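You operate a simulated robot arm through the tools that you are given. There is no shell and no other tool. Be economical: measure what you need, move in short steps, check, and stop when the job is done.

Carry out the task below with a simulated robot arm. There is one attempt and no reset: what you move stays moved.

TASK
Pull the kit box lid open.
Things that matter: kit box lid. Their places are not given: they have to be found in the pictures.

It is judged by the outcome, as a careful person would: the job done as asked, and still so three seconds after it is handed in. It fails if anything else is knocked over, pushed out of place, dropped, spilled or broken.

THE ROBOT
A 7-joint arm with a two-finger parallel gripper, fixed in place. Base frame: the origin is at the foot of the arm, x ahead of it, y to its left, z up; the work surface is at about z = 0.017. Lengths are in m, angles in degrees, forces in N, time in s.
With the tool pointing down near the work surface it reaches from about 0.22 to 0.6 m from the base axis. Its first joint turns from -66.0 to 66.0 degrees. Payload 2.5 kg.
Tool frame: the origin (TCP) lies between the finger pads and is the grasp point; the fingertips stand 0.023 m ahead of it; z points along the fingers, y is the line along which they close. The gripper opens to 0.094 m. The fingers are 0.038 m wide and 0.01 m thick; the gripper's body (0.054 by 0.096 m) begins 0.039 m behind the TCP.
Orientation is that of the tool frame in the base frame, as a unit quaternion [w, x, y, z]. With the fingers straight down and closing along the base's y, the tool's x points along the base's -x, its y along +y and its z along -z.

THE INTERFACE
- The arm moves only by the tool arm_command. Its arguments are lists of equal length, an entry for each row: "travel": the shift along the tool's x, y, z in m, a list of three; "rotation": the turn, a rotation vector about the tool's x, y, z in degrees, a list of three; "jaw": the opening in per cent of the stroke, from 0 (shut) to 100 (fully open). In form: {"travel": [[tx, ty, tz], ...], "rotation": [[wx, wy, wz], ...], "jaw": [jaw, ...]}. A call has 1 to 8 rows; each row shifts and turns the commanded pose from where the row before left it, along the tool's axes as they then stand. A row lasts 0.2 s, in which the tool goes at most 0.05 m and 8.6 degrees; a call with a longer step from one row to the next is refused whole, and so is a gripper value outside its range. A pose out of reach is approached as far as the arm can. The call stops where the force on the tool passes 40 N (or 10 N more than at its start, if that is more) or the arm is blocked; 0.2 s more then pass. The fingers move at their own pace (about 0.108 m/s each) and stop on an object; they squeeze with about 21 N. The grip force told is the motor's: it shows also when the fingers shut on nothing. Time passes only in rows, and 0.2 s behind the last, so rows that do not move let the fingers close. It gives the time, the measured TCP pose, the force on the tool (base axes), the opening and the grip force at its end, in the units of the frame above (readings bear some noise).
- Cameras (640 x 400 px; columns grow to the right, rows downward): "scene" is fixed at [0.0905, -0.384, 0.5497]; the picture's right is [0.97, -0.24, 0.00], its down [-0.11, -0.45, -0.89] and it looks along [0.21, 0.86, -0.46] (base axes); focal length 342 px, centre (320, 200). "wrist" rides on the gripper at [-0.039, 0, -0.044] in the tool frame; the picture's right is [0.00, -1.00, 0.00], its down [0.97, 0.00, -0.24] and it looks along [0.24, 0.00, 0.97] (tool axes); focal length 218 px, centre (320, 200).
- get_image(camera): a new picture of that camera. No time passes.
- measure_at(camera, pixels): for up to 12 pixels [column, row] of the newest picture of that camera ("zoom" is the newest enlarged one), the place [x, y, z] in the base frame of the surface seen there, good to about 0.002 m, but the place of the scene camera against the robot may be out by one fixed shift of up to 0.012 m in any direction. No time passes.
- enlarge(camera, box): a new picture of the part [left, top, right, bottom] of that camera's present view, enlarged. No time passes.
- hand_in(): hands the job in; it is judged then, once.

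Work in short steps. Measure before you move; look again where a grasp or a placing could have gone wrong, and mend it. You have 60 turns and 30 pictures in all, the two below and enlarged ones among them. Open the gripper and draw the arm clear of the work before you hand the job in, unless the task says otherwise; then end with one line.

The tools are called after "Call:" as name(argument=value, ...) on one line, values as JSON. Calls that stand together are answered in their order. arm_command: Moves the arm, as the interface text tells. Its arguments: {"type":"object","properties":{"travel":{"type":"array","items":{"type":"array","items":{"type":"number"}}},"rotation":{"type":"array","items":{"type":"array","items":{"type":"number"}}},"jaw":{"type":"array","items":{"type":"number"}}},"required":["travel","rotation","jaw"]} The other tools are called the same way: get_image (camera) takes a picture; measure_at (camera, pixels) gives the place of the surface under pixels of a picture; enlarge (camera, box) takes an enlarged picture of a part of a camera's view; hand_in () hands the job in.

At the start:

```text
t: 0.0
tcp_pos: [0.2631, 0.331, 0.2405]
orientation: [0.0, 0.0, 1.0, 0.0]
contact_force: [-1.1, -0.1, -0.6]
finger_gap: 0.094
grasp_force: 0.1
```

scene: 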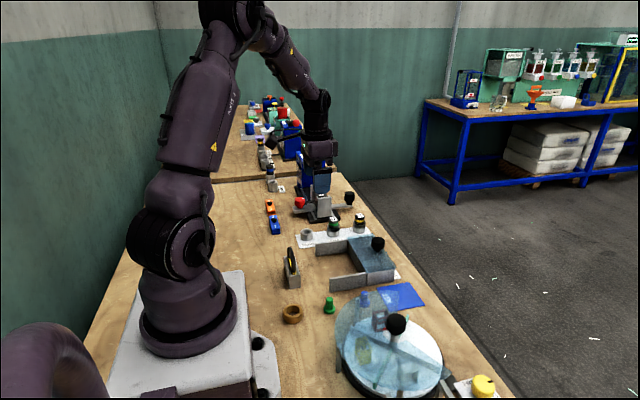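
wrist: 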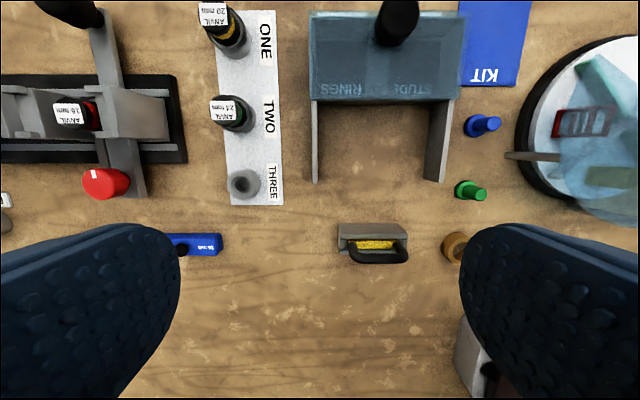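

The scene shows a drawer-like box with a black knob near (375,245) and a round, glass-lidded container near (390,345); I enlarge both to identify the kit box lid.

Call:
enlarge(camera="scene", box=[270, 200, 510, 400])

Call:
enlarge(camera="wrist", box=[300, 0, 640, 220])

```text
2.00 times, centred on (390, 300) of scene
```

zoom: 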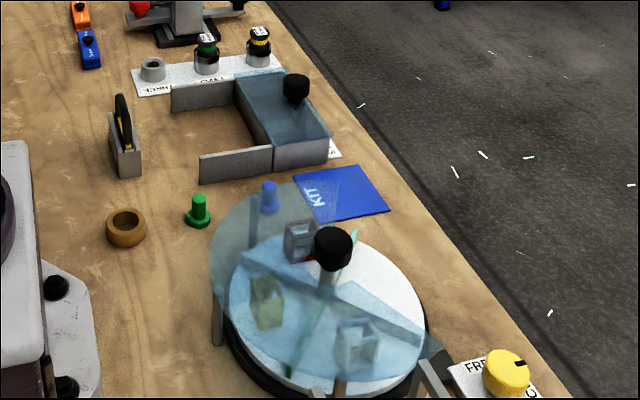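

```text
1.82 times, centred on (470, 110) of wrist
```

zoom: 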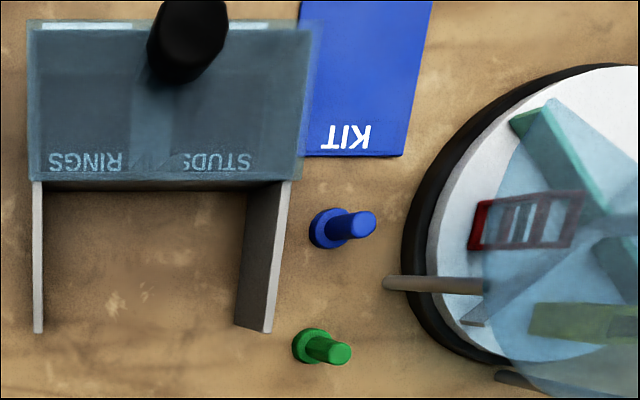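

The box with STUDS/RINGS compartments has a see-through lid, a black knob, and two rails reaching toward the robot. I measure the knob, lid, and rails.

Call:
enlarge(camera="scene", box=[310, 220, 430, 300])

Call:
measure_at(camera="wrist", pixels=[[398, 18], [385, 38], [320, 20], [450, 20], [320, 90], [455, 92], [380, 90], [315, 150], [435, 170], [330, 14], [380, 140], [490, 123]])

Call:
measure_at(camera="scene", pixels=[[378, 239], [378, 247], [362, 240], [385, 268], [370, 265], [340, 275], [330, 247], [372, 280], [397, 277], [396, 325]])

```text
5.00 times, centred on (370, 260) of scene
```

zoom: 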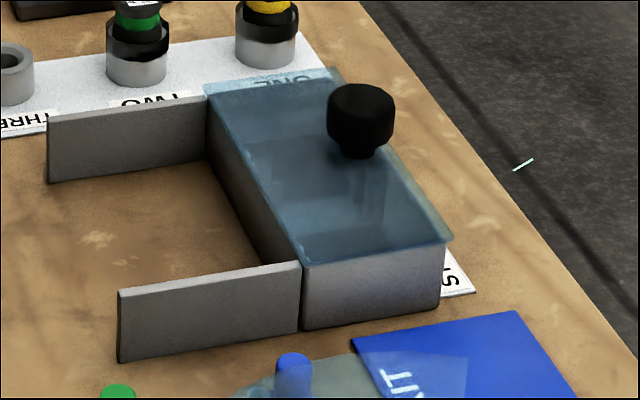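

```text
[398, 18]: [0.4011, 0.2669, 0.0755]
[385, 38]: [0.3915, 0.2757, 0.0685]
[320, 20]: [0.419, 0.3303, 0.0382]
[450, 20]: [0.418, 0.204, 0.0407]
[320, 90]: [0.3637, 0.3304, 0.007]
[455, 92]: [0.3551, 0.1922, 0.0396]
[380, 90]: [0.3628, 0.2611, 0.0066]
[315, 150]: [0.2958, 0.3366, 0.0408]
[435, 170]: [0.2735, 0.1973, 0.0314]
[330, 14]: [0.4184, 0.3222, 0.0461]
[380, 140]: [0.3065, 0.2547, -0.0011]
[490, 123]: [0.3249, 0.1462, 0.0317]
```

```text
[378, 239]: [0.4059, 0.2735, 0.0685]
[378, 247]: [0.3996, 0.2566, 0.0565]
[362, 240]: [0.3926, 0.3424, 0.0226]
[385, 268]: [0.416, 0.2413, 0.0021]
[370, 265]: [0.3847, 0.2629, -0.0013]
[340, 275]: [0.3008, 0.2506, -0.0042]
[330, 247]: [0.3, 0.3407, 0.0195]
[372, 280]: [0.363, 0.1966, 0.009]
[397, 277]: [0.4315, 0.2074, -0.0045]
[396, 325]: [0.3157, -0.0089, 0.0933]
```

The lid top is at about z 0.04, and the knob sits near (0.40, 0.267) with its top at about 0.075. I move above it to get a closer view.

Call:
arm_command(travel=[[-0.035, -0.022, 0], [-0.035, -0.022, 0], [-0.03, -0.022, 0], [0, 0, 0.03], [0, 0, 0.0]], rotation=[[0, 0, 0], [0, 0, 0], [0, 0, 0], [0, 0, 0], [0, 0, 0]], jaw=[100, 100, 100, 100, 100])

Call:
get_image(camera="wrist")

```text
t: 1.2
tcp_pos: [0.3628, 0.2629, 0.2088]
orientation: [0.001, 0.0, 1.0, 0.0]
contact_force: [-0.5, -0.1, 0.2]
finger_gap: 0.0941
grasp_force: 0.2
```

```text
24 pictures are left
```

wrist: 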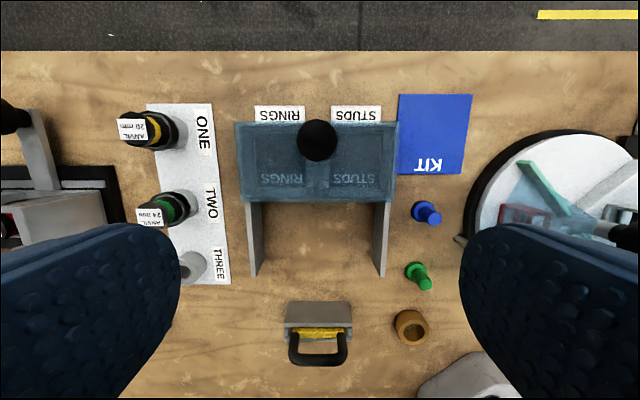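

The knob is now at (317,140). I measure it, the lid edges, the rails, and the table.

Call:
measure_at(camera="wrist", pixels=[[317, 140], [300, 140], [334, 140], [317, 123], [317, 155], [237, 125], [394, 125], [240, 200], [393, 200], [252, 270], [381, 270], [300, 230]])

Call:
enlarge(camera="wrist", box=[220, 90, 412, 210])

```text
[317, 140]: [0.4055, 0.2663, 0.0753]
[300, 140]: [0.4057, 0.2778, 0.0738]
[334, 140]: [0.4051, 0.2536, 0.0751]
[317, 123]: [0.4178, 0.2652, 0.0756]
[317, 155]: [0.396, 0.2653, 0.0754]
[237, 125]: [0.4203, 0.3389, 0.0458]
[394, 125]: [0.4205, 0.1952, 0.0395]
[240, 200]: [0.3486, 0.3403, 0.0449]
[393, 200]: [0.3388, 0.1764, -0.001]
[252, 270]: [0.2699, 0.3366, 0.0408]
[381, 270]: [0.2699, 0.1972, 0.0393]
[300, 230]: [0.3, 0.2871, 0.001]
```

```text
3.33 times, centred on (316, 150) of wrist
```

zoom: 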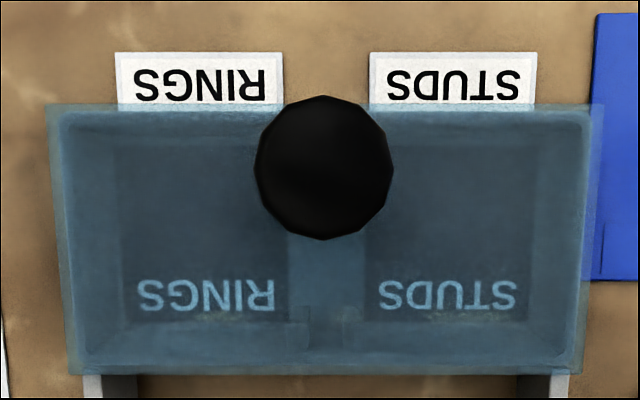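

The knob is centred at (0.406, 0.266), about 0.028 wide, with its top at 0.075. The lid underside and the rail tops match at about 0.041, so the lid slides toward the robot on the rails. I descend over the knob.

Call:
arm_command(travel=[[-0.0432, 0.003, 0], [0, 0, 0.04], [0, 0, 0.04], [0, 0, 0.03], [0, 0, 0.022], [0, 0, 0]], rotation=[[0, 0, 0], [0, 0, 0], [0, 0, 0], [0, 0, 0], [0, 0, 0], [0, 0, 0]], jaw=[100, 100, 100, 100, 100, 100])

Call:
get_image(camera="scene")

```text
t: 2.6
tcp_pos: [0.4037, 0.268, 0.0742]
orientation: [0.0, 0.0, 1.0, 0.001]
contact_force: [-0.9, -1.0, 0.2]
finger_gap: 0.0942
grasp_force: 0.0
```

```text
22 pictures are left
```

scene: 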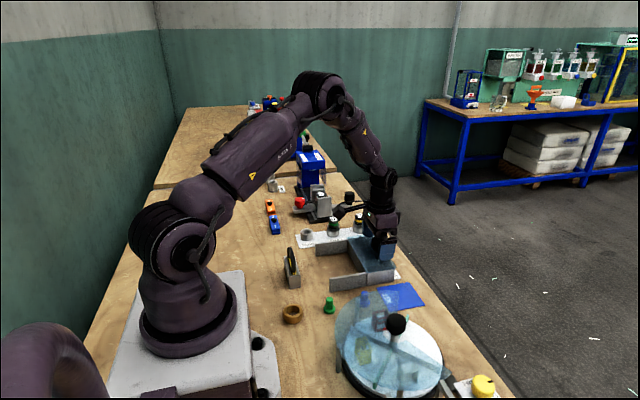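

The tool is around the knob at z 0.074 with no contact, so I close the jaws on it.

Call:
arm_command(travel=[[0, -0.001, 0], [0, 0, 0], [0, 0, 0]], rotation=[[0, 0, 0], [0, 0, 0], [0, 0, 0]], jaw=[20, 15, 15])

```text
t: 3.4
tcp_pos: [0.4044, 0.2645, 0.0755]
orientation: [0.001, 0.002, 1.0, -0.001]
contact_force: [-2.4, -10.5, 2.6]
finger_gap: 0.0336
grasp_force: 45.0
```

The knob is held (gap 0.034) with a small side force from an off-centre grip. I ease that and pull gently toward the base along tool +x.

Call:
arm_command(travel=[[0, -0.002, 0], [0.005, 0, 0], [0.005, 0, 0], [0.005, 0, 0], [0, 0, 0]], rotation=[[0, 0, 0], [0, 0, 0], [0, 0, 0], [0, 0, 0], [0, 0, 0]], jaw=[15, 15, 15, 15, 15])

Call:
get_image(camera="wrist")

```text
t: 4.6
tcp_pos: [0.39, 0.2645, 0.0751]
orientation: [0.0, 0.0, 1.0, 0.001]
contact_force: [0.0, -1.0, -12.9]
finger_gap: 0.0333
grasp_force: 44.7
```

```text
21 pictures are left
```

wrist: 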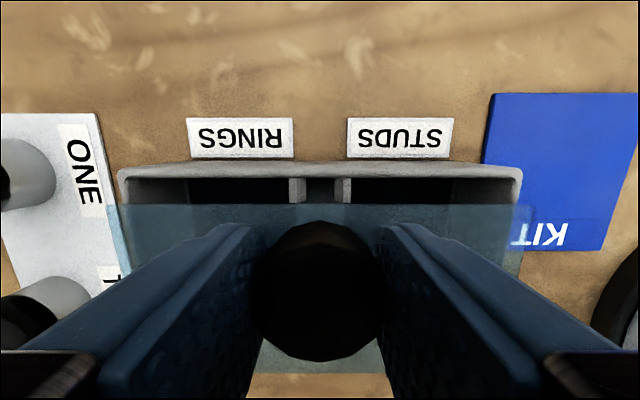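

The lid slides and the box's far edge is uncovered. I continue the pull.

Call:
arm_command(travel=[[0.007, 0, 0], [0.007, 0, 0], [0.007, 0, 0], [0.007, 0, 0], [0.007, 0, 0], [0, 0, 0]], rotation=[[0, 0, 0], [0, 0, 0], [0, 0, 0], [0, 0, 0], [0, 0, 0], [0, 0, 0]], jaw=[15, 15, 15, 15, 15, 15])

Call:
get_image(camera="scene")

```text
t: 6.0
tcp_pos: [0.3546, 0.2659, 0.0753]
orientation: [-0.001, 0.0, 1.0, 0.0]
contact_force: [-0.5, 8.5, -32.2]
finger_gap: 0.0334
grasp_force: 44.6
```

```text
20 pictures are left
```

scene: 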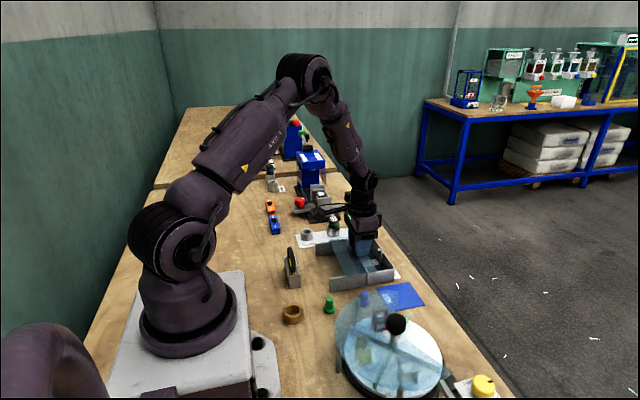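

The lid has come 0.05 m. The vertical force grew to -32 N because the commanded path is rising slightly off the lid's constraint, so I lower and re-centre a little and check.

Call:
arm_command(travel=[[0, 0.001, 0.001], [0, 0.0005, 0.001], [0, 0, 0]], rotation=[[0, 0, 0], [0, 0, 0], [0, 0, 0]], jaw=[15, 15, 15])

```text
t: 6.8
tcp_pos: [0.3569, 0.2652, 0.0763]
orientation: [0.001, 0.002, 1.0, -0.001]
contact_force: [0.0, -6.8, 1.0]
finger_gap: 0.0334
grasp_force: 45.1
```

The forces are relaxed. I pull further.

Call:
arm_command(travel=[[0.006, -0.001, 0], [0.006, 0, 0.0003], [0.006, 0, 0.0003], [0.004, 0, 0.0003], [0, 0, 0]], rotation=[[0, 0, 0], [0, 0, 0], [0, 0, 0], [0, 0, 0], [0, 0, 0]], jaw=[15, 15, 15, 15, 15])

Call:
get_image(camera="wrist")

Call:
enlarge(camera="scene", box=[270, 190, 430, 300])

```text
t: 8.0
tcp_pos: [0.3358, 0.2652, 0.0749]
orientation: [0.002, 0.0, 1.0, 0.001]
contact_force: [-0.9, -6.8, 34.9]
finger_gap: 0.0334
grasp_force: 45.5
```

```text
19 pictures are left
```

wrist: 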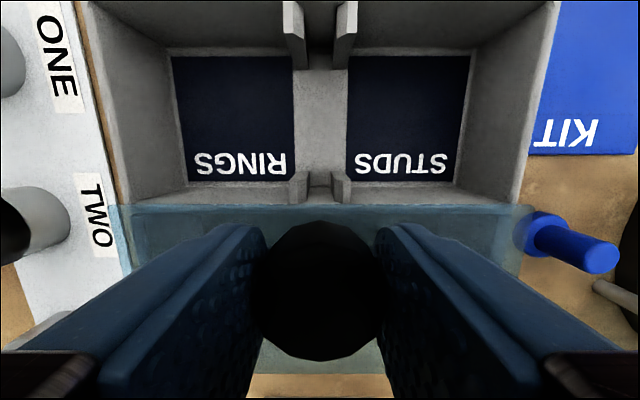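

```text
3.64 times, centred on (350, 245) of scene
```

zoom: 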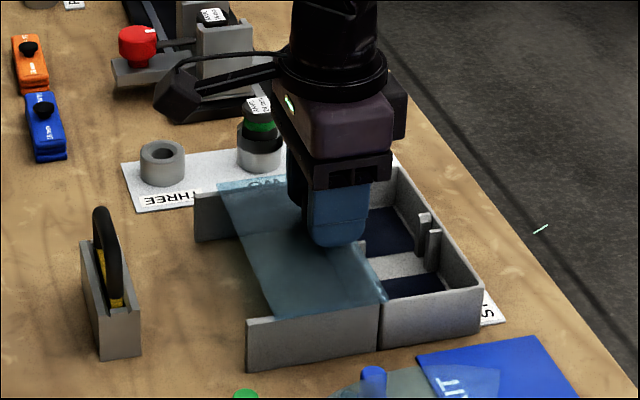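

The compartments are nearly fully uncovered (lid edge at row 205). The tool is pressing down at 35 N, so I lift 1.2 mm and pull the last bit.

Call:
arm_command(travel=[[0, 0.0, -0.0013], [0, 0, 0], [0.004, 0, 0], [0.004, 0, 0], [0, 0, 0]], rotation=[[0, 0, 0], [0, 0, 0], [0, 0, 0], [0, 0, 0], [0, 0, 0]], jaw=[15, 15, 15, 15, 15])

```text
t: 9.2
tcp_pos: [0.3247, 0.2646, 0.0754]
orientation: [0.001, -0.001, 1.0, 0.001]
contact_force: [0.1, 5.1, 8.7]
finger_gap: 0.0335
grasp_force: 45.4
```

Call:
get_image(camera="wrist")

Call:
enlarge(camera="scene", box=[270, 190, 430, 300])

```text
17 pictures are left
```

wrist: 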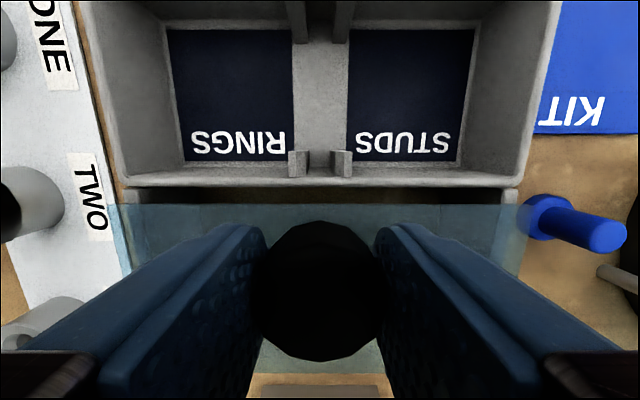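

```text
3.64 times, centred on (350, 245) of scene
```

zoom: 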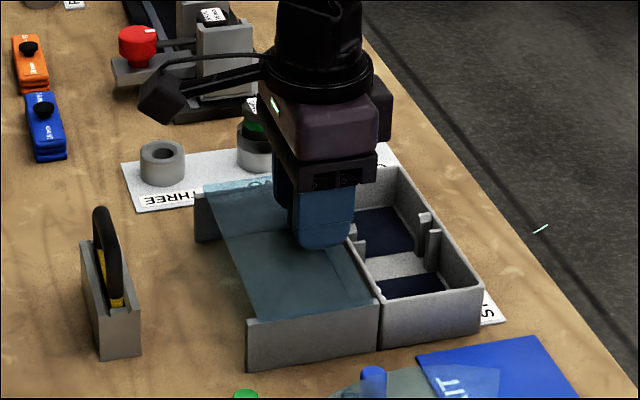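

The lid is now clear of the box opening and rests on the rails. I release the knob and rise straight up.

Call:
arm_command(travel=[[0, 0.0005, 0], [0, 0, 0], [0, 0, 0], [0, 0, -0.03], [0, 0, -0.04], [0, 0, -0.05], [0, 0, -0.05], [0, 0, 0]], rotation=[[0, 0, 0], [0, 0, 0], [0, 0, 0], [0, 0, 0], [0, 0, 0], [0, 0, 0], [0, 0, 0], [0, 0, 0]], jaw=[45, 90, 90, 90, 90, 90, 90, 90])

Call:
get_image(camera="wrist")

Call:
get_image(camera="scene")

```text
t: 11.0
tcp_pos: [0.3261, 0.2669, 0.2442]
orientation: [-0.001, 0.0, 1.0, 0.0]
contact_force: [-0.1, -0.1, 0.2]
finger_gap: 0.0846
grasp_force: 0.0
```

```text
15 pictures are left
```

wrist: 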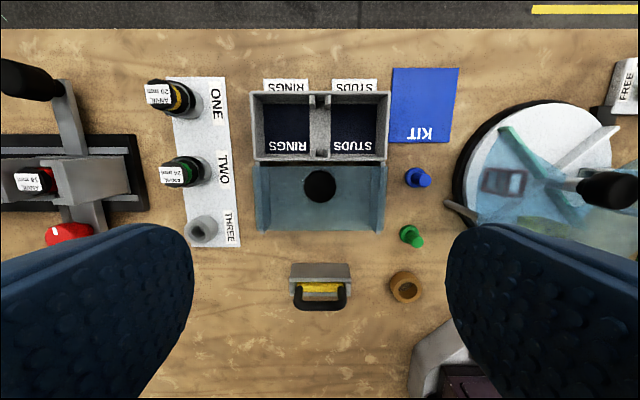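

```text
14 pictures are left
```

scene: 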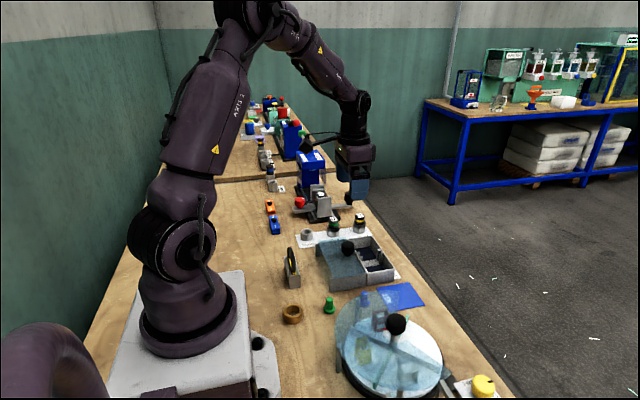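

The box is fully uncovered, the lid sits stably on its rails, nothing else has moved, and the arm is clear. I hand the job in.

Call:
hand_in()

```text
The job is handed in.
```

The kit box lid is pulled fully open and rests on its rails; nothing else was disturbed, and the arm is clear with the gripper open.
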